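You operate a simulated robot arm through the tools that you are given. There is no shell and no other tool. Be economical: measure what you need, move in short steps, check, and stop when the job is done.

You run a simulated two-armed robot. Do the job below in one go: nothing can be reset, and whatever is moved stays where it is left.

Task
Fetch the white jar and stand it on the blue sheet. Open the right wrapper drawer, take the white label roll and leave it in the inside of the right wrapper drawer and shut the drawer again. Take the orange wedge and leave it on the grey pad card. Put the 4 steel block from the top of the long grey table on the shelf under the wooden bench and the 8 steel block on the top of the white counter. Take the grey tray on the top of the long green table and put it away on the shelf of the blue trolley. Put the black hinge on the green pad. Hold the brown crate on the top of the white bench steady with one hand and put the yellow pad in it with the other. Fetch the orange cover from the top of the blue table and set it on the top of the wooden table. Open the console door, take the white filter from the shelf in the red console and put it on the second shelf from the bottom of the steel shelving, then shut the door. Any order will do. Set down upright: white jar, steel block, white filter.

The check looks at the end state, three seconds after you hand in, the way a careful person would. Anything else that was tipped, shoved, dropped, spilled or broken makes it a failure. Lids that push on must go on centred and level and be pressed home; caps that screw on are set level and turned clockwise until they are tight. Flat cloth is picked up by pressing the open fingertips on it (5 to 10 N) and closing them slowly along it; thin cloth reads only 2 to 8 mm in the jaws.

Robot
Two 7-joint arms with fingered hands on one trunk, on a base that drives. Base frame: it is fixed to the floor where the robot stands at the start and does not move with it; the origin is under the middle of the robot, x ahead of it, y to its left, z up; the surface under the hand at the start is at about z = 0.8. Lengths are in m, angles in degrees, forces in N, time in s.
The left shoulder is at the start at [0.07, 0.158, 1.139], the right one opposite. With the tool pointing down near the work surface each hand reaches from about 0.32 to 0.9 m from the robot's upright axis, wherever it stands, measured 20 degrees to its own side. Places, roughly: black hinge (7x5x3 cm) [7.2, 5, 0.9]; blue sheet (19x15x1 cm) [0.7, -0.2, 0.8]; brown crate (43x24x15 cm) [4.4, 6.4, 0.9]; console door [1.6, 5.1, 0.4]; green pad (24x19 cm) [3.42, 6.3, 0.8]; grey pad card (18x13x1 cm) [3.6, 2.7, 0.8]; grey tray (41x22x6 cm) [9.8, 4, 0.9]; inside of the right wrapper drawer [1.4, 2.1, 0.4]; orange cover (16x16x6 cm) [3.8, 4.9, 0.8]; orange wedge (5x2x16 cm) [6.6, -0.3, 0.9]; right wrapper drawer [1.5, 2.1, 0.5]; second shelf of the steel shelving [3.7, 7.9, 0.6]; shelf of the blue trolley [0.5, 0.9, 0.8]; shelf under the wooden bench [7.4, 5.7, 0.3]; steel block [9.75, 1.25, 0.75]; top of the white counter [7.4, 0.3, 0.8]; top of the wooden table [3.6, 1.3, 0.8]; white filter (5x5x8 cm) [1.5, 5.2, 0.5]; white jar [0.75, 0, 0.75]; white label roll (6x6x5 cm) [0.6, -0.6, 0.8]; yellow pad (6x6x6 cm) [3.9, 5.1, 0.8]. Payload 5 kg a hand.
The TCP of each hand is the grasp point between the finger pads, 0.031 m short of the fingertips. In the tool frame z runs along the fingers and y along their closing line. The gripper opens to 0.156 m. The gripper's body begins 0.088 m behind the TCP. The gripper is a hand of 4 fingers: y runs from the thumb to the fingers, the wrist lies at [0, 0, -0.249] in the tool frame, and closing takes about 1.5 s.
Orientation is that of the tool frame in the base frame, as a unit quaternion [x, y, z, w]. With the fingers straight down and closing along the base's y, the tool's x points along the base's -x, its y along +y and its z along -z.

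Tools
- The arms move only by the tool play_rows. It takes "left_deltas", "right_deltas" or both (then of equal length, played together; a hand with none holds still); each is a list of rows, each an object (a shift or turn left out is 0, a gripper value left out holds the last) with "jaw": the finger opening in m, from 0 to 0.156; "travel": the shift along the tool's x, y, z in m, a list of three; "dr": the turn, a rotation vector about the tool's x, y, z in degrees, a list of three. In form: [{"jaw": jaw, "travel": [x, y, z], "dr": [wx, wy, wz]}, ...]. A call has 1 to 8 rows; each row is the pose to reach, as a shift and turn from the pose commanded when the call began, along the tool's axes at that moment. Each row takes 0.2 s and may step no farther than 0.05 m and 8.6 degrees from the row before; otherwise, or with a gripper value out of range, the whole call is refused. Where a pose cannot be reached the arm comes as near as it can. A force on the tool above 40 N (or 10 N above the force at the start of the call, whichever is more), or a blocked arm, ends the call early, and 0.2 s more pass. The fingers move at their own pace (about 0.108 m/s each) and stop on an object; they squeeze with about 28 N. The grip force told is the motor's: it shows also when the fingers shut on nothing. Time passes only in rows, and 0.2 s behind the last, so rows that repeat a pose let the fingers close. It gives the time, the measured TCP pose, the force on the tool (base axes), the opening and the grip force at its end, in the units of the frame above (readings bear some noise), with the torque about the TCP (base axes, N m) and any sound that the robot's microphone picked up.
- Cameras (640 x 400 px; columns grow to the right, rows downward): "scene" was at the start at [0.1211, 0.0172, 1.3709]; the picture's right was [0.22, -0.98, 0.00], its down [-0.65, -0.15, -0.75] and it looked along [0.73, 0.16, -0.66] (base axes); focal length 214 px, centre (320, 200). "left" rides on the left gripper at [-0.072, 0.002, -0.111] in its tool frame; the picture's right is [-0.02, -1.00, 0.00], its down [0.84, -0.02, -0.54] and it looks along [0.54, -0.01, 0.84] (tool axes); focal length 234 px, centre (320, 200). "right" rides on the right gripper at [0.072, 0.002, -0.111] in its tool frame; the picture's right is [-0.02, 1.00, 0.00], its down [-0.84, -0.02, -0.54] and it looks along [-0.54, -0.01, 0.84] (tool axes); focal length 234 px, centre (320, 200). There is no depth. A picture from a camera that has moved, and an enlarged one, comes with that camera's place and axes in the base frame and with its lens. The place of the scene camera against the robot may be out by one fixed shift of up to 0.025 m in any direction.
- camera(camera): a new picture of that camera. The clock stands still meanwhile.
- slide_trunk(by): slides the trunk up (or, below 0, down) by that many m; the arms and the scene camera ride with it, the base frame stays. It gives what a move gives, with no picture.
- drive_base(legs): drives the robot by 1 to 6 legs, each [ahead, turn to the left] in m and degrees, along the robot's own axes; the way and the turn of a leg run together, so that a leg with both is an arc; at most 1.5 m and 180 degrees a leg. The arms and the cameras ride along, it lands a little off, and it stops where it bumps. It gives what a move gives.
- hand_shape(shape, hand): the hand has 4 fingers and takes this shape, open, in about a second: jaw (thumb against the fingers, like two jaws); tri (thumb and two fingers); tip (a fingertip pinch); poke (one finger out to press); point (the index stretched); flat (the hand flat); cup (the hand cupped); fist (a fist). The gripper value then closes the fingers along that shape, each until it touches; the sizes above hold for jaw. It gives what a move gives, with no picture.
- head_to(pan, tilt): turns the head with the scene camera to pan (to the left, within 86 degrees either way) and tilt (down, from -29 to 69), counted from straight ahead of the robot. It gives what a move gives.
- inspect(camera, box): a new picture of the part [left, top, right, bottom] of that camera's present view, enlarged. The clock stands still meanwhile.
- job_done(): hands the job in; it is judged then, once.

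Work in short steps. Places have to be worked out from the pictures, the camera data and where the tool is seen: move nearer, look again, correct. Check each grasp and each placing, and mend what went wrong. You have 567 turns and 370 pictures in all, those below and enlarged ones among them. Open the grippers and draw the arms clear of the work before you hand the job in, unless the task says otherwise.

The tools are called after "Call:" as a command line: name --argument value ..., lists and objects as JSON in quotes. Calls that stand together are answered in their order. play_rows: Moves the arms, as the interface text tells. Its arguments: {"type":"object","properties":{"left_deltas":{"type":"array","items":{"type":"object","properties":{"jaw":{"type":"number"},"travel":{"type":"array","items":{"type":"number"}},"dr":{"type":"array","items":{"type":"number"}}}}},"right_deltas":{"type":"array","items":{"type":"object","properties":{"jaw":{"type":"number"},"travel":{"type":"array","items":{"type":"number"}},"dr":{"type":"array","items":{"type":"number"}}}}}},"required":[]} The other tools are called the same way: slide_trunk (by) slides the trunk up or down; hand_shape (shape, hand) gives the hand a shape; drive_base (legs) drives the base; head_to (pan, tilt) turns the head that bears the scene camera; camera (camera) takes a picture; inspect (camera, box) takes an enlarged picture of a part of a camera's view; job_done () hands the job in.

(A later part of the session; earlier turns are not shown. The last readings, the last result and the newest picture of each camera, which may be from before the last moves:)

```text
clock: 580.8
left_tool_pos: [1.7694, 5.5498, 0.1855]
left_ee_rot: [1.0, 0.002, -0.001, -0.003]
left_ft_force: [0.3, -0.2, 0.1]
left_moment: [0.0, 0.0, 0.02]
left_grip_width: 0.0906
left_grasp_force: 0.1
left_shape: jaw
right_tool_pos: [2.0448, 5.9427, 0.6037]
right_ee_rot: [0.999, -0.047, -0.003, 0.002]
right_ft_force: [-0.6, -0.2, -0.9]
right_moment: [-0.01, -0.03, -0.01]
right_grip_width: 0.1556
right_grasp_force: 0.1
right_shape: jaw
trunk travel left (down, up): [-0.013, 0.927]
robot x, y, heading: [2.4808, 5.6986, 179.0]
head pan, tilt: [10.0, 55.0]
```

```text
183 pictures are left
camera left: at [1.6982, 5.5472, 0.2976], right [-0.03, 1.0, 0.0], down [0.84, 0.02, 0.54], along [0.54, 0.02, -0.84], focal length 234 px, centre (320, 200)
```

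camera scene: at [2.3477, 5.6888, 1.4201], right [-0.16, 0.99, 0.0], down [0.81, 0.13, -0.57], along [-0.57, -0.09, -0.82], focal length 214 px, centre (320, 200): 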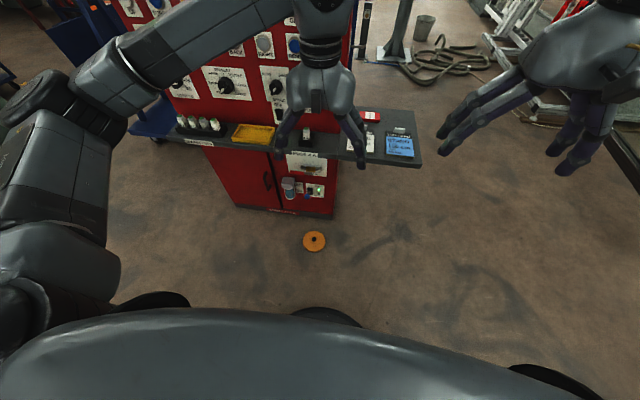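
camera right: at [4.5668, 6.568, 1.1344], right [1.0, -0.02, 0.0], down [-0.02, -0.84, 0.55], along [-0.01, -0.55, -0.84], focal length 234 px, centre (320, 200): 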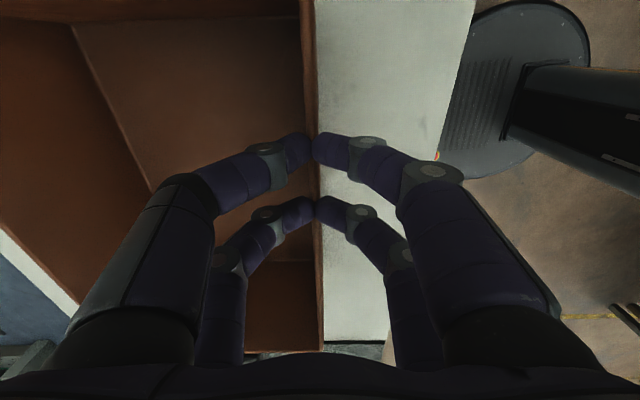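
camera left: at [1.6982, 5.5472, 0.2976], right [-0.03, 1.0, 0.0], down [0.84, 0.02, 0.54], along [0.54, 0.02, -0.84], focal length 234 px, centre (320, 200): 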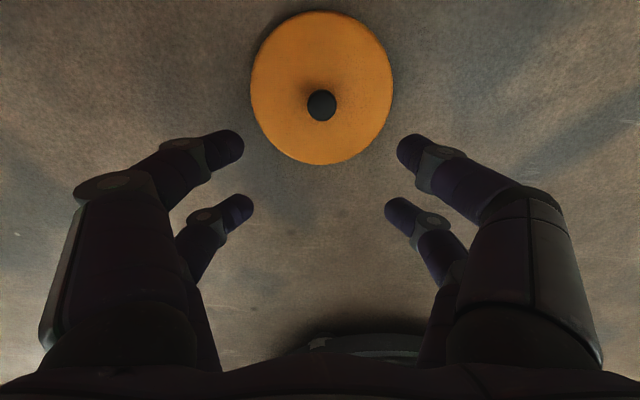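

Knob aligned with the far pair. Descend 12.6 cm and pinch.

Call:
play_rows --left_deltas '[{"travel": [-0.003, 0, 0.04]}, {"travel": [-0.003, 0, 0.08]}, {"travel": [-0.003, 0, 0.11]}, {"travel": [-0.003, 0, 0.126]}, {"travel": [-0.003, 0, 0.126]}]'

Call:
play_rows --left_deltas '[{"jaw": 0.05}, {"jaw": 0.0}, {"jaw": 0.0}, {"jaw": 0.0}, {"jaw": 0.0}]'

Call:
camera --camera "left"

```text
clock: 582.0
left_tool_pos: [1.766, 5.5503, 0.0573]
left_ee_rot: [1.0, 0.002, 0.0, -0.002]
left_ft_force: [-0.3, 0.0, 0.2]
left_moment: [0.01, 0.0, 0.01]
left_grip_width: 0.0906
left_grasp_force: 0.1
left_shape: jaw
right_tool_pos: [2.0435, 5.9439, 0.6048]
right_ee_rot: [0.999, -0.046, -0.002, 0.002]
right_ft_force: [0.4, -0.1, -0.3]
right_moment: [-0.04, 0.02, -0.02]
right_grip_width: 0.1559
right_grasp_force: 0.0
right_shape: jaw
trunk travel left (down, up): [-0.013, 0.927]
robot x, y, heading: [2.4811, 5.6992, 179.0]
head pan, tilt: [10.0, 55.0]
```

```text
clock: 583.2
left_tool_pos: [1.7668, 5.551, 0.0585]
left_ee_rot: [1.0, 0.001, 0.0, -0.002]
left_ft_force: [-0.2, -0.3, -0.1]
left_moment: [-0.02, -0.02, 0.07]
left_grip_width: 0.0091
left_grasp_force: 27.7
left_shape: jaw
right_tool_pos: [2.0437, 5.9436, 0.6045]
right_ee_rot: [0.999, -0.047, -0.003, 0.003]
right_ft_force: [-0.5, 1.0, 0.2]
right_moment: [0.0, 0.0, 0.04]
right_grip_width: 0.1559
right_grasp_force: 0.1
right_shape: jaw
trunk travel left (down, up): [-0.013, 0.927]
robot x, y, heading: [2.4811, 5.6972, 179.0]
head pan, tilt: [10.0, 55.0]
```

```text
182 pictures are left
camera left: at [1.6951, 5.5484, 0.169], right [-0.03, 1.0, 0.0], down [0.84, 0.02, 0.55], along [0.54, 0.02, -0.84], focal length 234 px, centre (320, 200)
```

left: 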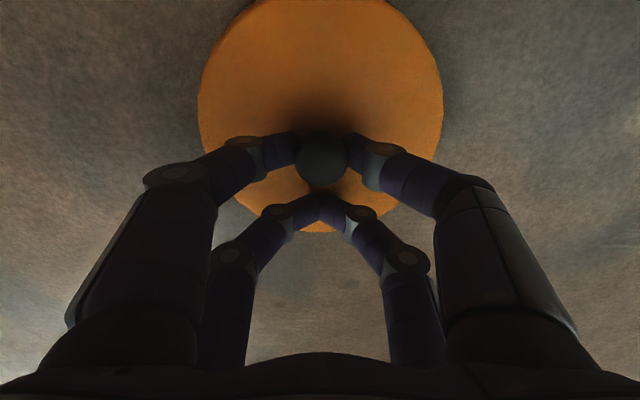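

Pinched as before. Lift, back out from under the desk, then raise the trunk.

Call:
play_rows --left_deltas '[{"travel": [0, 0, -0.02]}, {"travel": [0.0, 0, -0.05]}, {"travel": [0.02, 0, -0.09]}, {"travel": [0.06, 0, -0.11]}, {"travel": [0.1, 0, -0.13]}, {"travel": [0.14, 0, -0.15]}, {"travel": [0.18, 0, -0.17]}, {"travel": [0.22, 0, -0.19]}]'

Call:
drive_base --legs '[[-0.2, 0]]'

Call:
slide_trunk --by 0.4

Call:
slide_trunk --by 0.12

Call:
camera --camera "left"

```text
clock: 585.0
left_tool_pos: [1.9883, 5.5497, 0.2487]
left_ee_rot: [1.0, 0.002, 0.0, -0.001]
left_ft_force: [-0.4, -0.3, -1.3]
left_moment: [0.0, -0.04, 0.0]
left_grip_width: 0.0091
left_grasp_force: 27.2
left_shape: jaw
right_tool_pos: [2.0443, 5.9431, 0.6041]
right_ee_rot: [0.999, -0.046, -0.002, 0.004]
right_ft_force: [0.1, 1.0, -0.8]
right_moment: [0.02, -0.06, -0.03]
right_grip_width: 0.156
right_grasp_force: 0.0
right_shape: jaw
trunk travel left (down, up): [-0.013, 0.927]
robot x, y, heading: [2.4814, 5.7023, 178.9]
head pan, tilt: [10.0, 55.0]
```

```text
clock: 586.6
left_tool_pos: [2.19, 5.546, 0.2479]
left_ee_rot: [1.0, 0.001, 0.0, -0.003]
left_ft_force: [-0.2, -0.5, -1.0]
left_moment: [0.0, 0.0, 0.01]
left_grip_width: 0.0091
left_grasp_force: 27.8
left_shape: jaw
right_tool_pos: [2.2455, 5.9391, 0.6042]
right_ee_rot: [0.999, -0.046, -0.003, 0.003]
right_ft_force: [-0.5, 0.0, -0.8]
right_moment: [-0.05, -0.04, -0.02]
right_grip_width: 0.156
right_grasp_force: 0.1
right_shape: jaw
trunk travel left (down, up): [-0.013, 0.927]
robot x, y, heading: [2.6808, 5.6953, 179.0]
head pan, tilt: [10.0, 55.0]
```

```text
clock: 590.4
left_tool_pos: [2.1879, 5.5459, 0.6488]
left_ee_rot: [1.0, 0.001, 0.0, -0.003]
left_ft_force: [0.4, -0.3, -1.0]
left_moment: [0.01, 0.01, 0.04]
left_grip_width: 0.009
left_grasp_force: 27.9
left_shape: jaw
right_tool_pos: [2.2446, 5.9388, 1.0046]
right_ee_rot: [0.999, -0.046, -0.003, 0.003]
right_ft_force: [-0.2, -0.2, -0.3]
right_moment: [-0.03, -0.01, 0.05]
right_grip_width: 0.1559
right_grasp_force: 0.1
right_shape: jaw
trunk travel left (down, up): [-0.413, 0.527]
robot x, y, heading: [2.6784, 5.6966, 178.9]
head pan, tilt: [10.0, 55.0]
```

```text
clock: 591.9
left_tool_pos: [2.1885, 5.5463, 0.768]
left_ee_rot: [1.0, 0.002, 0.0, -0.003]
left_ft_force: [-0.3, 0.2, 0.3]
left_moment: [0.02, 0.0, 0.02]
left_grip_width: 0.0092
left_grasp_force: 27.9
left_shape: jaw
right_tool_pos: [2.2452, 5.9408, 1.1237]
right_ee_rot: [0.999, -0.046, -0.003, 0.002]
right_ft_force: [-0.1, 0.6, -0.6]
right_moment: [0.0, -0.01, -0.02]
right_grip_width: 0.1558
right_grasp_force: 0.0
right_shape: jaw
trunk travel left (down, up): [-0.533, 0.407]
robot x, y, heading: [2.6807, 5.6981, 179.2]
head pan, tilt: [10.0, 55.0]
```

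```text
181 pictures are left
camera left: at [2.1174, 5.544, 0.8795], right [-0.03, 1.0, 0.0], down [0.84, 0.02, 0.55], along [0.54, 0.02, -0.84], focal length 234 px, centre (320, 200)
```

left: 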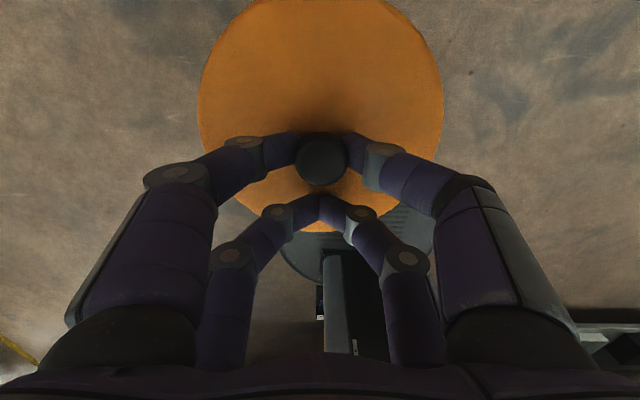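

Cover secure. Raise the left hand and drive south to the wooden table (y≈1.35), facing +x.

Call:
play_rows --left_deltas '[{"travel": [0, 0, -0.045]}, {"travel": [0, 0, -0.09]}, {"travel": [0, 0, -0.135]}, {"travel": [0, 0, -0.18]}, {"travel": [0, 0, -0.225]}, {"travel": [0, 0, -0.27]}, {"travel": [0, 0, -0.3]}]'

Call:
drive_base --legs '[[0, 90], [1.5, 0], [1.5, 0], [1.3, 0], [0, 90]]'

Call:
head_to --pan 0 --tilt 35

Call:
camera --camera "scene"

```text
clock: 593.5
left_tool_pos: [2.1909, 5.5453, 1.0675]
left_ee_rot: [1.0, 0.001, 0.0, -0.003]
left_ft_force: [-0.5, 0.3, -0.9]
left_moment: [-0.01, -0.05, 0.05]
left_grip_width: 0.009
left_grasp_force: 27.9
left_shape: jaw
right_tool_pos: [2.2448, 5.9399, 1.1263]
right_ee_rot: [0.999, -0.045, -0.003, 0.002]
right_ft_force: [0.4, -0.1, -0.4]
right_moment: [-0.05, 0.04, 0.02]
right_grip_width: 0.1559
right_grasp_force: 0.0
right_shape: jaw
trunk travel left (down, up): [-0.533, 0.407]
robot x, y, heading: [2.6833, 5.6969, 179.0]
head pan, tilt: [10.0, 55.0]
```

```text
clock: 622.0
left_tool_pos: [3.0525, 1.5028, 1.0687]
left_ee_rot: [-0.009, 1.0, -0.002, 0.0]
left_ft_force: [-0.4, 0.1, 0.2]
left_moment: [-0.04, -0.01, 0.0]
left_grip_width: 0.0094
left_grasp_force: 28.0
left_shape: jaw
right_tool_pos: [3.0046, 1.109, 1.1251]
right_ee_rot: [0.038, 0.999, 0.001, 0.003]
right_ft_force: [0.1, 0.4, -0.3]
right_moment: [0.0, 0.02, 0.01]
right_grip_width: 0.1558
right_grasp_force: 0.0
right_shape: jaw
trunk travel left (down, up): [-0.533, 0.407]
robot x, y, heading: [2.5658, 1.3441, -0.3]
head pan, tilt: [10.0, 55.0]
```

```text
clock: 622.9
left_tool_pos: [3.0528, 1.5029, 1.0682]
left_ee_rot: [-0.009, 1.0, -0.003, 0.0]
left_ft_force: [-0.5, 0.3, -1.5]
left_moment: [-0.01, 0.05, -0.03]
left_grip_width: 0.0092
left_grasp_force: 28.2
left_shape: jaw
right_tool_pos: [3.0049, 1.1099, 1.1258]
right_ee_rot: [0.039, 0.999, 0.003, 0.003]
right_ft_force: [0.4, 0.0, -0.1]
right_moment: [-0.02, -0.03, -0.03]
right_grip_width: 0.1562
right_grasp_force: 0.1
right_shape: jaw
trunk travel left (down, up): [-0.533, 0.407]
robot x, y, heading: [2.5633, 1.3442, -0.2]
head pan, tilt: [0.0, 35.0]
```

```text
180 pictures are left
camera scene: at [2.6919, 1.3415, 1.3882], right [0.0, -1.0, 0.0], down [-0.57, 0.0, -0.82], along [0.82, 0.0, -0.57], focal length 214 px, centre (320, 200)
```

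scene: 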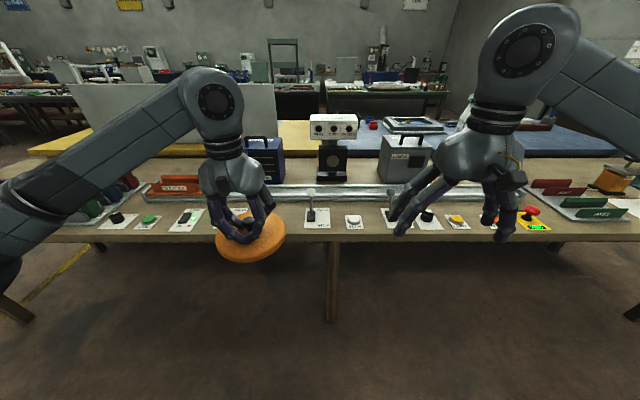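

Enlarge the table to find free space for the cover.

Call:
inspect --camera "scene" --box '[90, 130, 400, 250]'

Call:
inspect --camera "scene" --box '[330, 130, 640, 250]'

```text
2.06 times, centred on (245, 190) of scene
camera zoom: at [2.6919, 1.3415, 1.3882], right [0.0, -1.0, 0.0], down [-0.57, 0.0, -0.82], along [0.82, 0.0, -0.57], focal length 443 px, centre (475, 221)
```

zoom: 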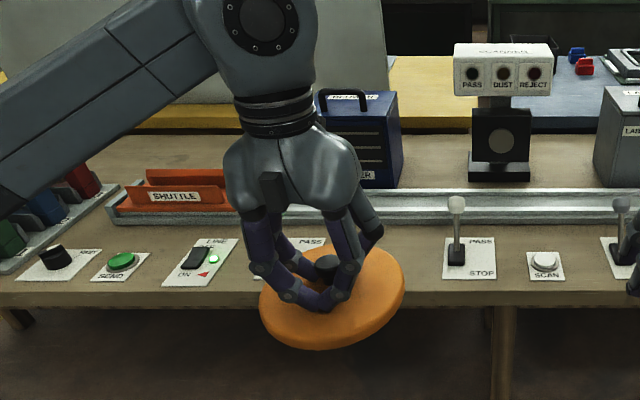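

```text
2.06 times, centred on (485, 190) of scene
camera zoom: at [2.6919, 1.3415, 1.3882], right [0.0, -1.0, 0.0], down [-0.57, 0.0, -0.82], along [0.82, 0.0, -0.57], focal length 443 px, centre (-21, 221)
```

zoom: 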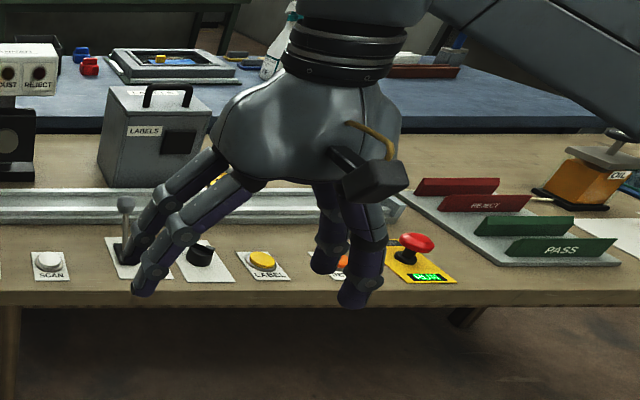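

Move the left hand back to see behind it.

Call:
play_rows --left_deltas '[{"travel": [0.03, 0.03, -0.02]}, {"travel": [0.06, 0.06, -0.04]}, {"travel": [0.08, 0.1, -0.06]}, {"travel": [0.1, 0.14, -0.07]}]'

Call:
head_to --pan 5 --tilt 35

Call:
inspect --camera "scene" --box '[200, 120, 480, 250]'

```text
clock: 624.0
left_tool_pos: [2.9497, 1.6423, 1.1058]
left_ee_rot: [-0.008, 0.999, -0.003, -0.044]
left_ft_force: [-1.0, -0.5, -0.5]
left_moment: [0.07, 0.02, -0.03]
left_grip_width: 0.0091
left_grasp_force: 27.5
left_shape: jaw
right_tool_pos: [3.0038, 1.1067, 1.1247]
right_ee_rot: [0.039, 0.999, 0.003, 0.003]
right_ft_force: [0.8, -0.8, -0.7]
right_moment: [0.06, 0.01, 0.03]
right_grip_width: 0.1559
right_grasp_force: 0.0
right_shape: jaw
trunk travel left (down, up): [-0.533, 0.407]
robot x, y, heading: [2.5655, 1.341, -0.1]
head pan, tilt: [0.0, 35.0]
stopped in row 4 (left hand): the arm was blocked; the commanded pose is now the measured one
```

```text
clock: 624.7
left_tool_pos: [2.9493, 1.6432, 1.1078]
left_ee_rot: [-0.008, 0.999, -0.003, -0.044]
left_ft_force: [-0.3, -0.7, -1.3]
left_moment: [-0.03, -0.02, 0.02]
left_grip_width: 0.0091
left_grasp_force: 27.7
left_shape: jaw
right_tool_pos: [3.0046, 1.1084, 1.126]
right_ee_rot: [0.039, 0.999, 0.003, 0.003]
right_ft_force: [-0.4, 1.0, 0.7]
right_moment: [-0.02, 0.04, 0.0]
right_grip_width: 0.1559
right_grasp_force: 0.2
right_shape: jaw
trunk travel left (down, up): [-0.533, 0.407]
robot x, y, heading: [2.5665, 1.3449, -0.3]
head pan, tilt: [5.0, 35.0]
```

```text
2.29 times, centred on (340, 185) of scene
camera zoom: at [2.6912, 1.3491, 1.3883], right [0.08, -1.0, 0.0], down [-0.57, -0.05, -0.82], along [0.82, 0.07, -0.57], focal length 490 px, centre (274, 234)
```

zoom: 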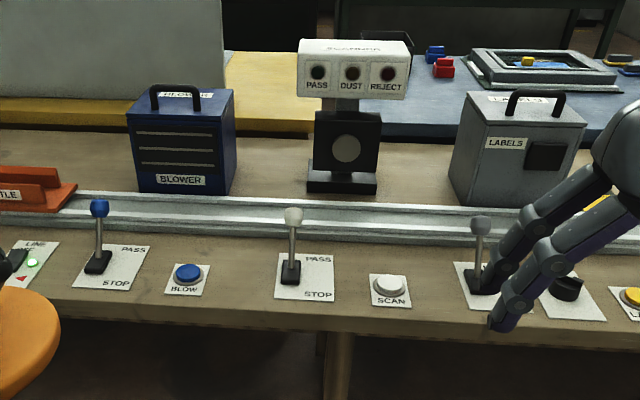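

The strip is crowded; look at the table's left end too.

Call:
head_to --pan 45 --tilt 35

Call:
camera --camera "scene"

Call:
head_to --pan -40 --tilt 35

Call:
camera --camera "scene"

```text
clock: 625.8
left_tool_pos: [2.9498, 1.6436, 1.1064]
left_ee_rot: [-0.008, 0.999, -0.002, -0.044]
left_ft_force: [0.9, -0.7, -1.3]
left_moment: [0.04, 0.01, 0.0]
left_grip_width: 0.0091
left_grasp_force: 28.0
left_shape: jaw
right_tool_pos: [3.005, 1.1093, 1.1258]
right_ee_rot: [0.037, 0.999, 0.002, 0.003]
right_ft_force: [-0.3, -0.3, -1.0]
right_moment: [-0.03, 0.01, -0.02]
right_grip_width: 0.1556
right_grasp_force: 0.2
right_shape: jaw
trunk travel left (down, up): [-0.533, 0.407]
robot x, y, heading: [2.5653, 1.344, -0.0]
head pan, tilt: [45.0, 35.0]
```

```text
176 pictures are left
camera scene: at [2.6662, 1.4039, 1.3883], right [0.7, -0.71, 0.0], down [-0.41, -0.4, -0.82], along [0.58, 0.58, -0.57], focal length 214 px, centre (320, 200)
```

scene: 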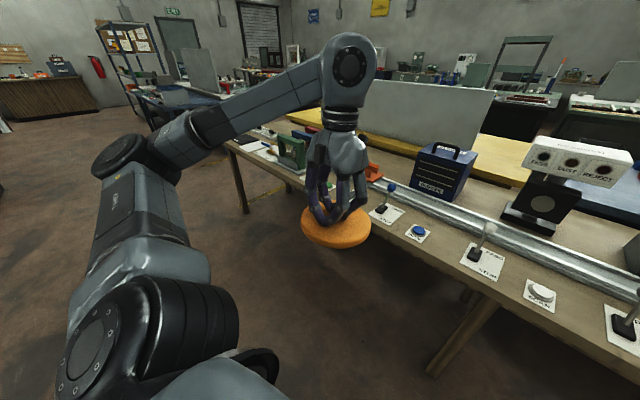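

```text
clock: 627.4
left_tool_pos: [2.9496, 1.6427, 1.1061]
left_ee_rot: [-0.008, 0.999, -0.002, -0.043]
left_ft_force: [-0.2, 0.0, -0.8]
left_moment: [-0.02, -0.01, -0.04]
left_grip_width: 0.009
left_grasp_force: 27.7
left_shape: jaw
right_tool_pos: [3.0042, 1.1087, 1.1247]
right_ee_rot: [0.038, 0.999, 0.002, 0.002]
right_ft_force: [0.7, -0.4, 0.2]
right_moment: [0.01, -0.02, -0.01]
right_grip_width: 0.1558
right_grasp_force: 0.0
right_shape: jaw
trunk travel left (down, up): [-0.533, 0.407]
robot x, y, heading: [2.565, 1.3425, -0.2]
head pan, tilt: [-40.0, 35.0]
```

```text
175 pictures are left
camera scene: at [2.671, 1.2851, 1.3883], right [-0.64, -0.76, 0.0], down [-0.44, 0.37, -0.82], along [0.63, -0.53, -0.57], focal length 214 px, centre (320, 200)
```

scene: 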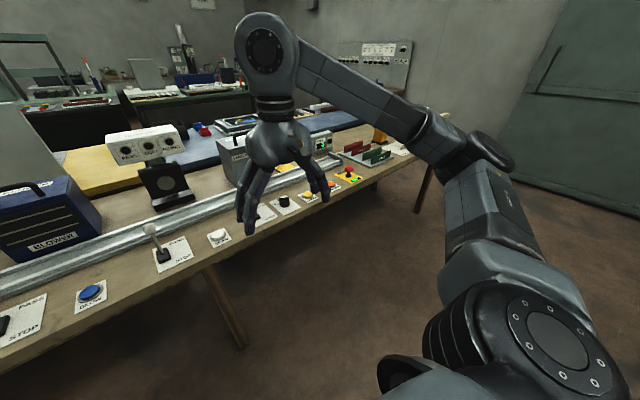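

Inspect the left end more closely.

Call:
head_to --pan 40 --tilt 30

Call:
inspect --camera "scene" --box '[200, 90, 400, 230]'

```text
clock: 628.9
left_tool_pos: [2.9521, 1.6437, 1.1066]
left_ee_rot: [-0.008, 0.999, -0.003, -0.044]
left_ft_force: [0.6, -0.6, -0.9]
left_moment: [0.0, 0.02, -0.01]
left_grip_width: 0.0094
left_grasp_force: 27.9
left_shape: jaw
right_tool_pos: [3.0044, 1.1085, 1.1243]
right_ee_rot: [0.038, 0.999, 0.003, 0.003]
right_ft_force: [-0.9, 0.0, 0.0]
right_moment: [0.04, 0.0, 0.02]
right_grip_width: 0.1559
right_grasp_force: 0.0
right_shape: jaw
trunk travel left (down, up): [-0.533, 0.407]
robot x, y, heading: [2.5634, 1.3385, -0.2]
head pan, tilt: [40.0, 30.0]
```

```text
2.86 times, centred on (300, 160) of scene
camera zoom: at [2.6732, 1.3997, 1.3961], right [0.64, -0.77, 0.0], down [-0.38, -0.32, -0.87], along [0.67, 0.55, -0.5], focal length 613 px, centre (377, 314)
```

zoom: 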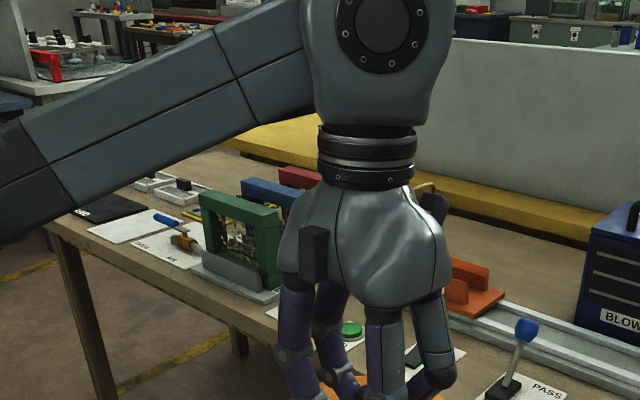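

Behind the rail, left of the blower, there is a wide free patch around [3.82, 1.92]. Shift the base to y≈1.80 and approach slowly with the base under the table edge.

Call:
drive_base --legs '[[0, 90], [0.46, 0], [0, -90], [0.25, 0]]'

Call:
head_to --pan 0 --tilt 45

Call:
camera --camera "scene"

```text
clock: 640.8
left_tool_pos: [3.1655, 2.1374, 1.1067]
left_ee_rot: [-0.026, 0.999, -0.004, -0.044]
left_ft_force: [0.1, 0.2, -0.8]
left_moment: [0.02, 0.01, -0.03]
left_grip_width: 0.0091
left_grasp_force: 27.6
left_shape: jaw
right_tool_pos: [3.2402, 1.6058, 1.1252]
right_ee_rot: [0.021, 1.0, 0.002, 0.002]
right_ft_force: [0.7, -0.4, -0.3]
right_moment: [-0.02, 0.05, 0.0]
right_grip_width: 0.156
right_grasp_force: 0.0
right_shape: jaw
trunk travel left (down, up): [-0.533, 0.407]
robot x, y, heading: [2.7879, 1.8226, 1.9]
head pan, tilt: [40.0, 30.0]
```

```text
clock: 641.9
left_tool_pos: [3.1648, 2.1371, 1.1074]
left_ee_rot: [-0.027, 0.999, -0.004, -0.043]
left_ft_force: [0.4, 0.2, -0.5]
left_moment: [0.01, 0.02, -0.01]
left_grip_width: 0.0093
left_grasp_force: 28.1
left_shape: jaw
right_tool_pos: [3.2413, 1.605, 1.1249]
right_ee_rot: [0.02, 1.0, 0.002, 0.003]
right_ft_force: [0.1, 0.0, 0.0]
right_moment: [0.01, 0.0, -0.05]
right_grip_width: 0.1557
right_grasp_force: 0.2
right_shape: jaw
trunk travel left (down, up): [-0.533, 0.407]
robot x, y, heading: [2.792, 1.8237, 2.1]
head pan, tilt: [0.0, 45.0]
```

```text
173 pictures are left
camera scene: at [2.9125, 1.8265, 1.3735], right [0.04, -1.0, 0.0], down [-0.71, -0.03, -0.71], along [0.71, 0.03, -0.71], focal length 214 px, centre (320, 200)
```

scene: 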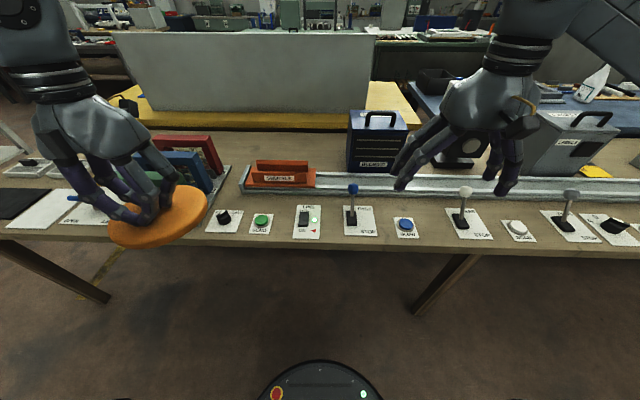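

Move the left hand inward first, then drive forward 0.22 m.

Call:
play_rows --left_deltas '[{"travel": [-0.02, -0.04, -0.01]}, {"travel": [-0.04, -0.08, -0.02]}, {"travel": [-0.06, -0.12, -0.03]}, {"travel": [-0.08, -0.16, -0.03]}, {"travel": [-0.1, -0.19, -0.03]}]'

Call:
drive_base --legs '[[0.2, 0]]'

Call:
camera --camera "scene"

```text
clock: 643.1
left_tool_pos: [3.2814, 1.9515, 1.1277]
left_ee_rot: [-0.026, 0.999, -0.003, -0.044]
left_ft_force: [-0.3, -0.6, -1.7]
left_moment: [0.03, -0.02, 0.02]
left_grip_width: 0.0091
left_grasp_force: 28.0
left_shape: jaw
right_tool_pos: [3.2407, 1.6039, 1.1237]
right_ee_rot: [0.02, 1.0, 0.003, 0.003]
right_ft_force: [0.3, 0.3, -0.7]
right_moment: [0.01, 0.0, -0.01]
right_grip_width: 0.1558
right_grasp_force: 0.0
right_shape: jaw
trunk travel left (down, up): [-0.533, 0.407]
robot x, y, heading: [2.7947, 1.8241, 2.2]
head pan, tilt: [0.0, 45.0]
```

```text
clock: 644.7
left_tool_pos: [3.4817, 1.9607, 1.1277]
left_ee_rot: [-0.027, 0.999, -0.004, -0.044]
left_ft_force: [0.2, -0.6, -1.1]
left_moment: [0.0, 0.04, 0.0]
left_grip_width: 0.0091
left_grasp_force: 27.9
left_shape: jaw
right_tool_pos: [3.4428, 1.6122, 1.1253]
right_ee_rot: [0.019, 1.0, 0.003, 0.003]
right_ft_force: [-0.8, 0.3, -0.6]
right_moment: [0.0, 0.01, 0.02]
right_grip_width: 0.1558
right_grasp_force: 0.1
right_shape: jaw
trunk travel left (down, up): [-0.533, 0.407]
robot x, y, heading: [2.9915, 1.8324, 1.8]
head pan, tilt: [0.0, 45.0]
```

```text
172 pictures are left
camera scene: at [3.1141, 1.8334, 1.3734], right [0.04, -1.0, 0.0], down [-0.71, -0.03, -0.71], along [0.71, 0.03, -0.71], focal length 214 px, centre (320, 200)
```

scene: 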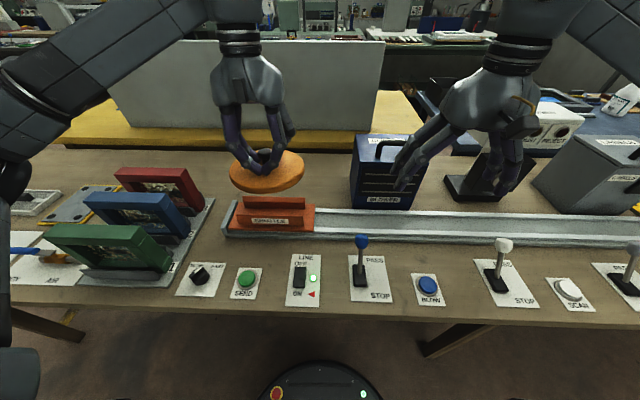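

Drive 5 cm further, then extend the left hand over the free patch (levelling its 5° tilt).

Call:
drive_base --legs '[[0.05, 0]]'

Call:
play_rows --left_deltas '[{"travel": [-0.04, 0, 0.0], "dr": [0, -1, 0]}, {"travel": [-0.08, 0, 0.005], "dr": [0, -2, 0]}, {"travel": [-0.12, 0, 0.01], "dr": [0, -3, 0]}, {"travel": [-0.16, -0.005, 0.02], "dr": [0, -4, 0]}, {"travel": [-0.2, -0.01, 0.035], "dr": [0, -5, 0]}, {"travel": [-0.235, -0.01, 0.05], "dr": [0, -5, 0]}, {"travel": [-0.265, -0.01, 0.075], "dr": [0, -5, 0]}]'

Call:
camera --camera "scene"

Call:
camera --camera "left"

```text
clock: 645.6
left_tool_pos: [3.5298, 1.963, 1.1295]
left_ee_rot: [-0.026, 0.999, -0.004, -0.042]
left_ft_force: [0.5, -0.5, -0.3]
left_moment: [0.01, -0.03, -0.01]
left_grip_width: 0.0089
left_grasp_force: 28.3
left_shape: jaw
right_tool_pos: [3.488, 1.6131, 1.1266]
right_ee_rot: [0.02, 1.0, 0.003, 0.004]
right_ft_force: [-0.9, -0.5, 0.2]
right_moment: [-0.01, -0.04, -0.03]
right_grip_width: 0.1561
right_grasp_force: 0.0
right_shape: jaw
trunk travel left (down, up): [-0.533, 0.407]
robot x, y, heading: [3.0455, 1.835, 1.8]
head pan, tilt: [0.0, 45.0]
```

```text
clock: 647.2
left_tool_pos: [3.7914, 1.9653, 1.0279]
left_ee_rot: [-0.028, 1.0, -0.003, 0.0]
left_ft_force: [-0.3, 0.5, -0.5]
left_moment: [0.01, 0.02, 0.03]
left_grip_width: 0.0089
left_grasp_force: 27.8
left_shape: jaw
right_tool_pos: [3.4922, 1.613, 1.1244]
right_ee_rot: [0.02, 1.0, 0.004, 0.003]
right_ft_force: [0.4, 0.0, 0.7]
right_moment: [-0.01, 0.05, -0.01]
right_grip_width: 0.1557
right_grasp_force: 0.1
right_shape: jaw
trunk travel left (down, up): [-0.533, 0.407]
robot x, y, heading: [3.0429, 1.8383, 2.0]
head pan, tilt: [0.0, 45.0]
```

```text
171 pictures are left
camera scene: at [3.165, 1.8347, 1.3733], right [0.03, -1.0, 0.0], down [-0.71, -0.02, -0.71], along [0.71, 0.02, -0.71], focal length 214 px, centre (320, 200)
```

scene: 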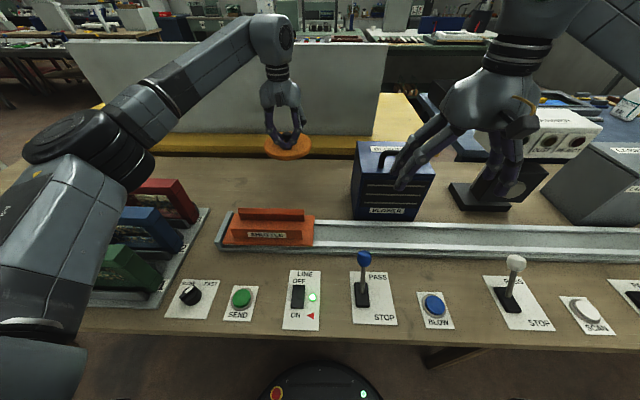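

```text
170 pictures are left
camera left: at [3.8648, 1.9716, 1.1395], right [0.08, -1.0, 0.0], down [-0.84, -0.06, 0.55], along [-0.54, -0.05, -0.84], focal length 234 px, centre (320, 200)
```

left: 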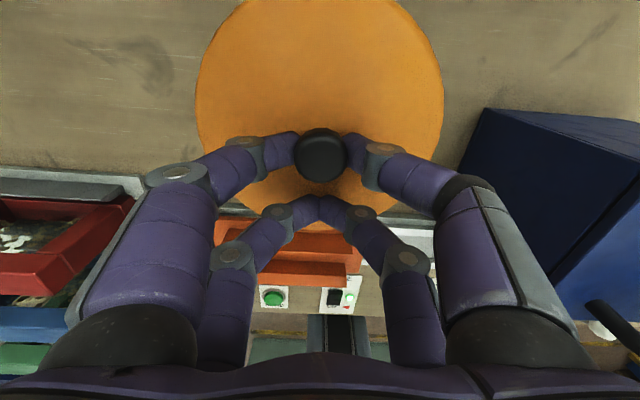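

Position is clear. Lower the cover.

Call:
play_rows --left_deltas '[{"travel": [0, 0, 0.04]}, {"travel": [0, 0, 0.08]}, {"travel": [0, 0, 0.12]}, {"travel": [0, 0, 0.145]}, {"travel": [0, 0, 0.155]}, {"travel": [0, 0, 0.161]}, {"travel": [0, 0, 0.166]}]'

```text
clock: 648.8
left_tool_pos: [3.789, 1.9638, 0.8646]
left_ee_rot: [-0.026, 1.0, -0.002, 0.001]
left_ft_force: [0.1, 0.4, -0.9]
left_moment: [-0.02, 0.02, 0.02]
left_grip_width: 0.0092
left_grasp_force: 27.7
left_shape: jaw
right_tool_pos: [3.4915, 1.6135, 1.1248]
right_ee_rot: [0.021, 1.0, 0.002, 0.002]
right_ft_force: [-0.7, 0.4, -0.2]
right_moment: [-0.02, -0.03, -0.01]
right_grip_width: 0.1559
right_grasp_force: 0.1
right_shape: jaw
trunk travel left (down, up): [-0.533, 0.407]
robot x, y, heading: [3.0415, 1.8348, 2.2]
head pan, tilt: [0.0, 45.0]
```

Call:
play_rows --left_deltas '[{"travel": [0, 0, 0.003]}, {"travel": [0, 0, 0.006]}, {"travel": [0, 0, 0.009]}, {"travel": [0, 0, 0.012]}, {"travel": [0, 0, 0.015]}]'

```text
clock: 650.0
left_tool_pos: [3.7882, 1.9644, 0.8559]
left_ee_rot: [-0.027, 1.0, -0.004, 0.003]
left_ft_force: [4.4, 3.9, 27.7]
left_moment: [0.08, 0.2, -0.02]
left_grip_width: 0.0093
left_grasp_force: 28.3
left_shape: jaw
right_tool_pos: [3.4892, 1.6141, 1.1274]
right_ee_rot: [0.02, 1.0, 0.003, 0.004]
right_ft_force: [0.1, 0.9, -0.7]
right_moment: [-0.03, 0.0, -0.01]
right_grip_width: 0.1559
right_grasp_force: 0.0
right_shape: jaw
trunk travel left (down, up): [-0.533, 0.407]
robot x, y, heading: [3.0396, 1.831, 2.1]
head pan, tilt: [0.0, 45.0]
```

Resting (28 N). Release and lift.

Call:
play_rows --left_deltas '[{"travel": [0, 0, -0.003], "jaw": 0.04}, {"travel": [0, 0, -0.004], "jaw": 0.08}, {"travel": [0, 0, -0.004], "jaw": 0.09}, {"travel": [0, 0, -0.03]}, {"travel": [0, 0, -0.07]}, {"travel": [0, 0, -0.11]}, {"travel": [0.03, 0, -0.145]}, {"travel": [0.07, 0, -0.17]}]'

Call:
play_rows --left_deltas '[{"travel": [0.04, 0, -0.02]}, {"travel": [0.08, 0, -0.04]}, {"travel": [0.12, 0, -0.06]}, {"travel": [0.16, 0, -0.07]}, {"travel": [0.2, 0.02, -0.08]}]'

Call:
camera --camera "scene"

```text
clock: 651.8
left_tool_pos: [3.7196, 1.9636, 1.0185]
left_ee_rot: [-0.027, 1.0, -0.003, 0.001]
left_ft_force: [-0.3, -0.1, 0.4]
left_moment: [0.0, -0.01, 0.0]
left_grip_width: 0.0893
left_grasp_force: 0.0
left_shape: jaw
right_tool_pos: [3.4889, 1.6138, 1.1265]
right_ee_rot: [0.02, 1.0, 0.002, 0.003]
right_ft_force: [-0.7, 0.6, 0.7]
right_moment: [0.0, -0.01, 0.02]
right_grip_width: 0.1558
right_grasp_force: 0.0
right_shape: jaw
trunk travel left (down, up): [-0.533, 0.407]
robot x, y, heading: [3.0444, 1.8303, 1.9]
head pan, tilt: [0.0, 45.0]
```

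```text
clock: 653.0
left_tool_pos: [3.5157, 1.9718, 1.1009]
left_ee_rot: [-0.026, 1.0, -0.005, 0.002]
left_ft_force: [-1.1, -0.2, -0.9]
left_moment: [0.0, -0.06, -0.01]
left_grip_width: 0.0897
left_grasp_force: 0.1
left_shape: jaw
right_tool_pos: [3.4891, 1.6155, 1.1276]
right_ee_rot: [0.02, 1.0, 0.002, 0.004]
right_ft_force: [-0.4, 0.1, 0.1]
right_moment: [-0.03, 0.01, 0.01]
right_grip_width: 0.156
right_grasp_force: 0.1
right_shape: jaw
trunk travel left (down, up): [-0.533, 0.407]
robot x, y, heading: [3.0422, 1.8315, 1.9]
head pan, tilt: [0.0, 45.0]
```

```text
169 pictures are left
camera scene: at [3.1613, 1.8368, 1.3737], right [0.03, -1.0, 0.0], down [-0.71, -0.03, -0.71], along [0.71, 0.02, -0.71], focal length 214 px, centre (320, 200)
```

scene: 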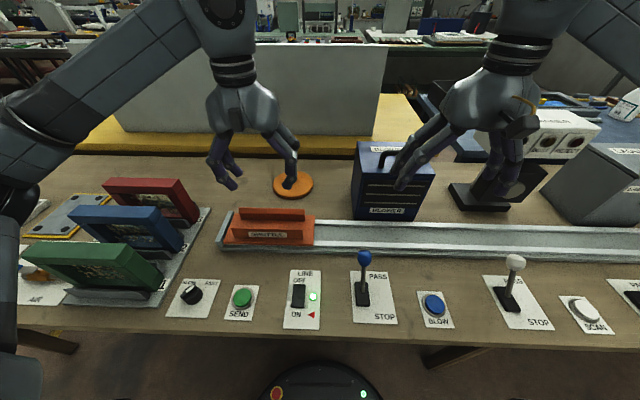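

Cover placed on the wooden table. Back off and look for the southern route east.

Call:
drive_base --legs '[[-0.55, 0], [0, -90], [1.5, 0]]'

Call:
head_to --pan 60 --tilt 15

Call:
camera --camera "scene"

```text
clock: 667.0
left_tool_pos: [2.6129, -0.1486, 1.1005]
left_ee_rot: [0.705, 0.709, -0.002, -0.001]
left_ft_force: [0.7, 0.2, -0.2]
left_moment: [0.01, -0.01, 0.0]
left_grip_width: 0.0897
left_grasp_force: 0.1
left_shape: jaw
right_tool_pos: [2.2594, -0.1039, 1.1248]
right_ee_rot: [0.737, 0.675, -0.001, 0.004]
right_ft_force: [-0.1, -0.2, 0.5]
right_moment: [-0.01, -0.02, 0.0]
right_grip_width: 0.1559
right_grasp_force: 0.0
right_shape: jaw
trunk travel left (down, up): [-0.533, 0.407]
robot x, y, heading: [2.4986, 0.332, -90.8]
head pan, tilt: [0.0, 45.0]
```

```text
clock: 668.3
left_tool_pos: [2.6123, -0.1462, 1.1008]
left_ee_rot: [0.706, 0.709, -0.002, -0.001]
left_ft_force: [-0.6, 0.0, 0.6]
left_moment: [0.02, 0.01, -0.03]
left_grip_width: 0.0896
left_grasp_force: 0.1
left_shape: jaw
right_tool_pos: [2.258, -0.1036, 1.126]
right_ee_rot: [0.738, 0.675, -0.001, 0.004]
right_ft_force: [-0.8, -0.2, 0.2]
right_moment: [0.01, 0.01, 0.02]
right_grip_width: 0.1562
right_grasp_force: 0.0
right_shape: jaw
trunk travel left (down, up): [-0.533, 0.407]
robot x, y, heading: [2.4986, 0.3346, -91.1]
head pan, tilt: [60.0, 15.0]
```

```text
168 pictures are left
camera scene: at [2.5671, 0.2334, 1.4203], right [-0.51, -0.86, 0.0], down [-0.22, 0.13, -0.97], along [0.83, -0.5, -0.26], focal length 214 px, centre (320, 200)
```

scene: 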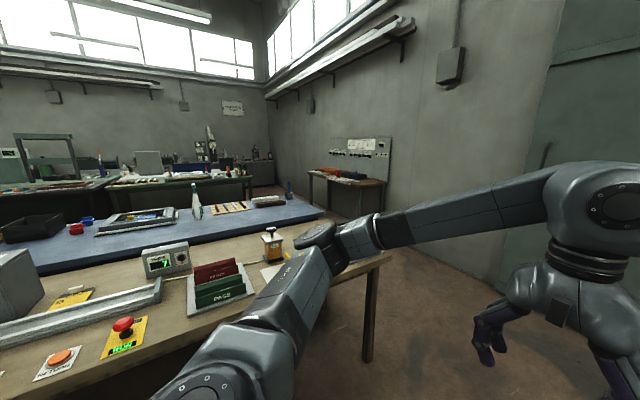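

The route along y≈-1.2 looks clear. Drive there and east to x≈5.6, then look.

Call:
drive_base --legs '[[1.5, 0], [0, 90], [1.5, 0], [1.5, 0]]'

Call:
head_to --pan 35 --tilt 20

Call:
camera --camera "scene"

```text
clock: 693.5
left_tool_pos: [5.9459, -1.3893, 1.1001]
left_ee_rot: [0.06, 0.998, -0.003, 0.0]
left_ft_force: [-0.3, -0.4, -0.5]
left_moment: [-0.04, -0.02, 0.0]
left_grip_width: 0.0896
left_grasp_force: 0.1
left_shape: jaw
right_tool_pos: [5.8577, -1.7374, 1.1247]
right_ee_rot: [0.106, 0.994, 0.002, 0.004]
right_ft_force: [0.3, -0.9, -0.4]
right_moment: [0.02, 0.0, -0.01]
right_grip_width: 0.1562
right_grasp_force: 0.0
right_shape: jaw
trunk travel left (down, up): [-0.533, 0.407]
robot x, y, heading: [5.4539, -1.4453, -7.8]
head pan, tilt: [60.0, 15.0]
```

```text
clock: 694.4
left_tool_pos: [5.946, -1.3886, 1.1005]
left_ee_rot: [0.061, 0.998, -0.003, 0.001]
left_ft_force: [0.1, -0.3, 0.1]
left_moment: [-0.04, 0.0, -0.03]
left_grip_width: 0.0893
left_grasp_force: 0.1
left_shape: jaw
right_tool_pos: [5.8578, -1.7359, 1.1254]
right_ee_rot: [0.106, 0.994, 0.002, 0.004]
right_ft_force: [0.2, -0.7, -0.1]
right_moment: [0.01, -0.01, 0.01]
right_grip_width: 0.1558
right_grasp_force: 0.1
right_shape: jaw
trunk travel left (down, up): [-0.533, 0.407]
robot x, y, heading: [5.4558, -1.4456, -7.8]
head pan, tilt: [35.0, 20.0]
```

```text
167 pictures are left
camera scene: at [5.5753, -1.4098, 1.4122], right [0.46, -0.89, 0.0], down [-0.3, -0.16, -0.94], along [0.84, 0.43, -0.34], focal length 214 px, centre (320, 200)
```

scene: 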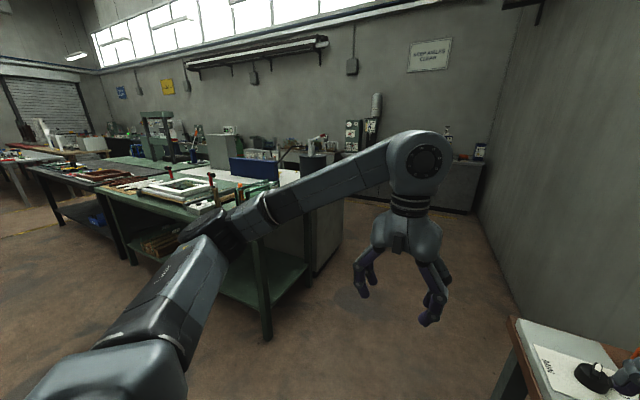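

Wedge should be on the green bench corner around [6.6, -0.3]. Drive to (6.5, -1.12) and face +y.

Call:
drive_base --legs '[[0, 25], [1.09, 0], [0, 73]]'

Call:
head_to --pan 0 --tilt 35

Call:
camera --camera "scene"

```text
clock: 704.4
left_tool_pos: [6.375, -0.6346, 1.1002]
left_ee_rot: [0.723, -0.691, 0.002, -0.002]
left_ft_force: [-0.4, 0.6, 1.2]
left_moment: [0.0, 0.01, -0.01]
left_grip_width: 0.0896
left_grasp_force: 0.1
left_shape: jaw
right_tool_pos: [6.7314, -0.6644, 1.1262]
right_ee_rot: [-0.689, 0.725, 0.005, 0.001]
right_ft_force: [-0.2, 0.2, 0.4]
right_moment: [0.03, -0.03, -0.02]
right_grip_width: 0.1557
right_grasp_force: 0.0
right_shape: jaw
trunk travel left (down, up): [-0.533, 0.407]
robot x, y, heading: [6.507, -1.1111, 91.4]
head pan, tilt: [35.0, 20.0]
```

```text
clock: 705.5
left_tool_pos: [6.375, -0.634, 1.0998]
left_ee_rot: [0.722, -0.692, 0.002, -0.003]
left_ft_force: [-0.6, 0.9, 0.2]
left_moment: [0.0, 0.0, -0.04]
left_grip_width: 0.0892
left_grasp_force: 0.1
left_shape: jaw
right_tool_pos: [6.7317, -0.6646, 1.1255]
right_ee_rot: [-0.689, 0.724, 0.004, 0.0]
right_ft_force: [0.3, -0.1, 0.0]
right_moment: [-0.02, -0.01, -0.03]
right_grip_width: 0.1558
right_grasp_force: 0.0
right_shape: jaw
trunk travel left (down, up): [-0.533, 0.407]
robot x, y, heading: [6.5101, -1.1119, 91.7]
head pan, tilt: [0.0, 35.0]
```

```text
166 pictures are left
camera scene: at [6.4935, -0.9747, 1.3883], right [1.0, 0.03, 0.0], down [0.01, -0.57, -0.82], along [-0.02, 0.82, -0.57], focal length 214 px, centre (320, 200)
```

scene: 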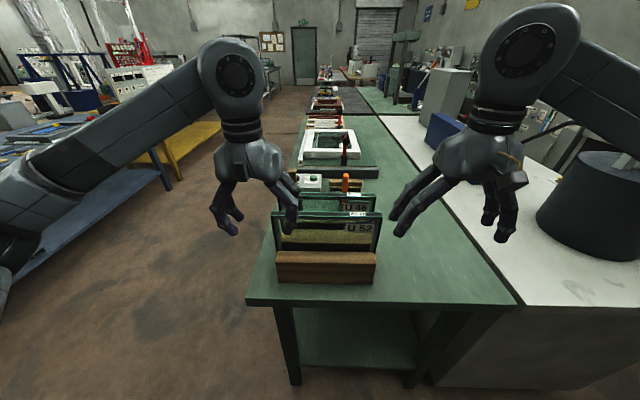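

Enlarge around the orange piece.

Call:
inspect --camera "scene" --box '[260, 120, 420, 290]'

```text
2.35 times, centred on (340, 205) of scene
camera zoom: at [6.4935, -0.9747, 1.3883], right [1.0, 0.03, 0.0], down [0.01, -0.57, -0.82], along [-0.02, 0.82, -0.57], focal length 505 px, centre (273, 188)
```

zoom: 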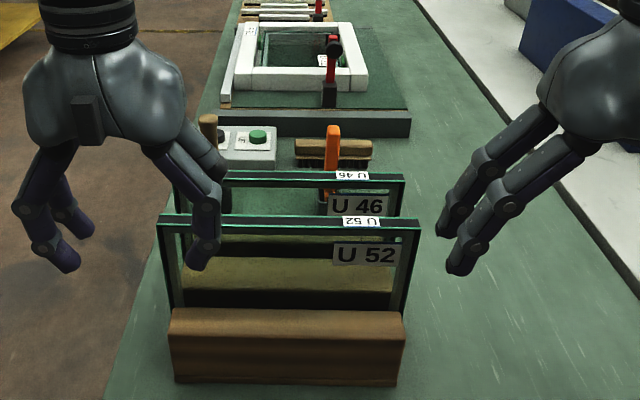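

Orange wedge stands upright behind the glass racks. Raise the trunk and bring the right hand over it for a look.

Call:
slide_trunk --by 0.2

Call:
play_rows --right_deltas '[{"travel": [-0.04, 0.01, 0]}, {"travel": [-0.08, 0.03, 0]}, {"travel": [-0.12, 0.05, 0]}, {"travel": [-0.16, 0.07, 0]}, {"travel": [-0.2, 0.09, 0]}, {"travel": [-0.24, 0.11, 0]}, {"travel": [-0.28, 0.13, 0]}, {"travel": [-0.32, 0.14, 0]}]'

Call:
camera --camera "right"

```text
clock: 707.6
left_tool_pos: [6.3747, -0.6342, 1.2999]
left_ee_rot: [0.722, -0.692, 0.002, -0.003]
left_ft_force: [-0.6, 0.4, 0.1]
left_moment: [0.04, -0.02, 0.01]
left_grip_width: 0.0893
left_grasp_force: 0.0
left_shape: jaw
right_tool_pos: [6.7324, -0.6641, 1.3254]
right_ee_rot: [-0.69, 0.724, 0.004, 0.0]
right_ft_force: [-0.8, 0.4, -0.3]
right_moment: [-0.03, 0.02, -0.03]
right_grip_width: 0.156
right_grasp_force: 0.1
right_shape: jaw
trunk travel left (down, up): [-0.733, 0.207]
robot x, y, heading: [6.5062, -1.1126, 91.5]
head pan, tilt: [0.0, 35.0]
```

```text
clock: 709.4
left_tool_pos: [6.3725, -0.6343, 1.299]
left_ee_rot: [0.723, -0.691, 0.002, -0.003]
left_ft_force: [-0.2, -0.5, -0.6]
left_moment: [0.0, -0.05, 0.0]
left_grip_width: 0.0899
left_grasp_force: 0.0
left_shape: jaw
right_tool_pos: [6.6075, -0.3365, 1.3288]
right_ee_rot: [-0.689, 0.724, 0.002, 0.001]
right_ft_force: [-0.6, -0.9, 0.0]
right_moment: [-0.04, -0.01, 0.0]
right_grip_width: 0.1557
right_grasp_force: 0.1
right_shape: jaw
trunk travel left (down, up): [-0.733, 0.207]
robot x, y, heading: [6.5089, -1.1092, 91.6]
head pan, tilt: [0.0, 35.0]
```

```text
164 pictures are left
camera right: at [6.6017, -0.4088, 1.4392], right [-1.0, 0.07, 0.0], down [0.06, 0.83, 0.55], along [0.04, 0.55, -0.84], focal length 234 px, centre (320, 200)
```

right: 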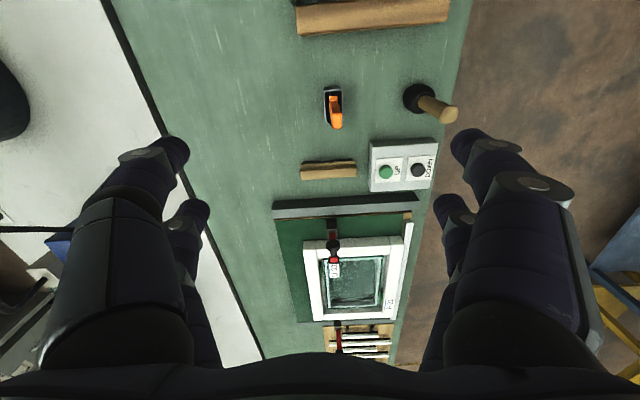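

Wedge stands at about x 6.58, y -0.30, 2 cm thick along x. Lower over it and look again.

Call:
play_rows --right_deltas '[{"travel": [-0.02, 0.015, 0.04], "jaw": 0.1}, {"travel": [-0.035, 0.025, 0.08]}, {"travel": [-0.035, 0.025, 0.12]}, {"travel": [-0.035, 0.025, 0.16]}]'

Call:
camera --camera "right"

Call:
inspect --camera "scene" --box '[260, 140, 420, 290]'

```text
clock: 710.4
left_tool_pos: [6.3761, -0.6331, 1.3]
left_ee_rot: [0.722, -0.692, 0.002, -0.001]
left_ft_force: [0.4, 0.3, -0.8]
left_moment: [-0.02, 0.02, 0.01]
left_grip_width: 0.0895
left_grasp_force: 0.1
left_shape: jaw
right_tool_pos: [6.5866, -0.3007, 1.1712]
right_ee_rot: [-0.689, 0.725, 0.004, 0.0]
right_ft_force: [-0.3, -0.2, -0.3]
right_moment: [-0.03, 0.02, 0.0]
right_grip_width: 0.1004
right_grasp_force: 0.0
right_shape: jaw
trunk travel left (down, up): [-0.733, 0.207]
robot x, y, heading: [6.5064, -1.109, 91.4]
head pan, tilt: [0.0, 35.0]
```

```text
163 pictures are left
camera right: at [6.5813, -0.3736, 1.2807], right [-1.0, 0.08, 0.01], down [0.07, 0.83, 0.55], along [0.04, 0.55, -0.84], focal length 234 px, centre (320, 200)
```

right: 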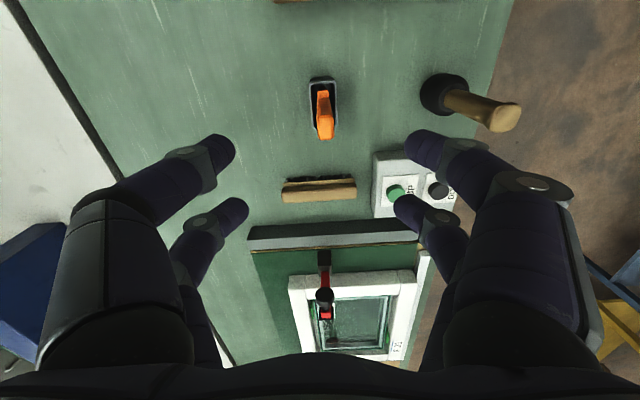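

```text
2.67 times, centred on (340, 215) of scene
camera zoom: at [6.4944, -0.9731, 1.5882], right [1.0, 0.02, 0.0], down [0.01, -0.57, -0.82], along [-0.02, 0.82, -0.57], focal length 572 px, centre (267, 160)
```

zoom: 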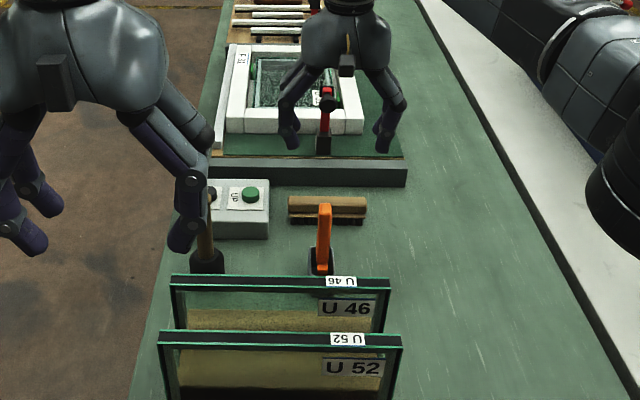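

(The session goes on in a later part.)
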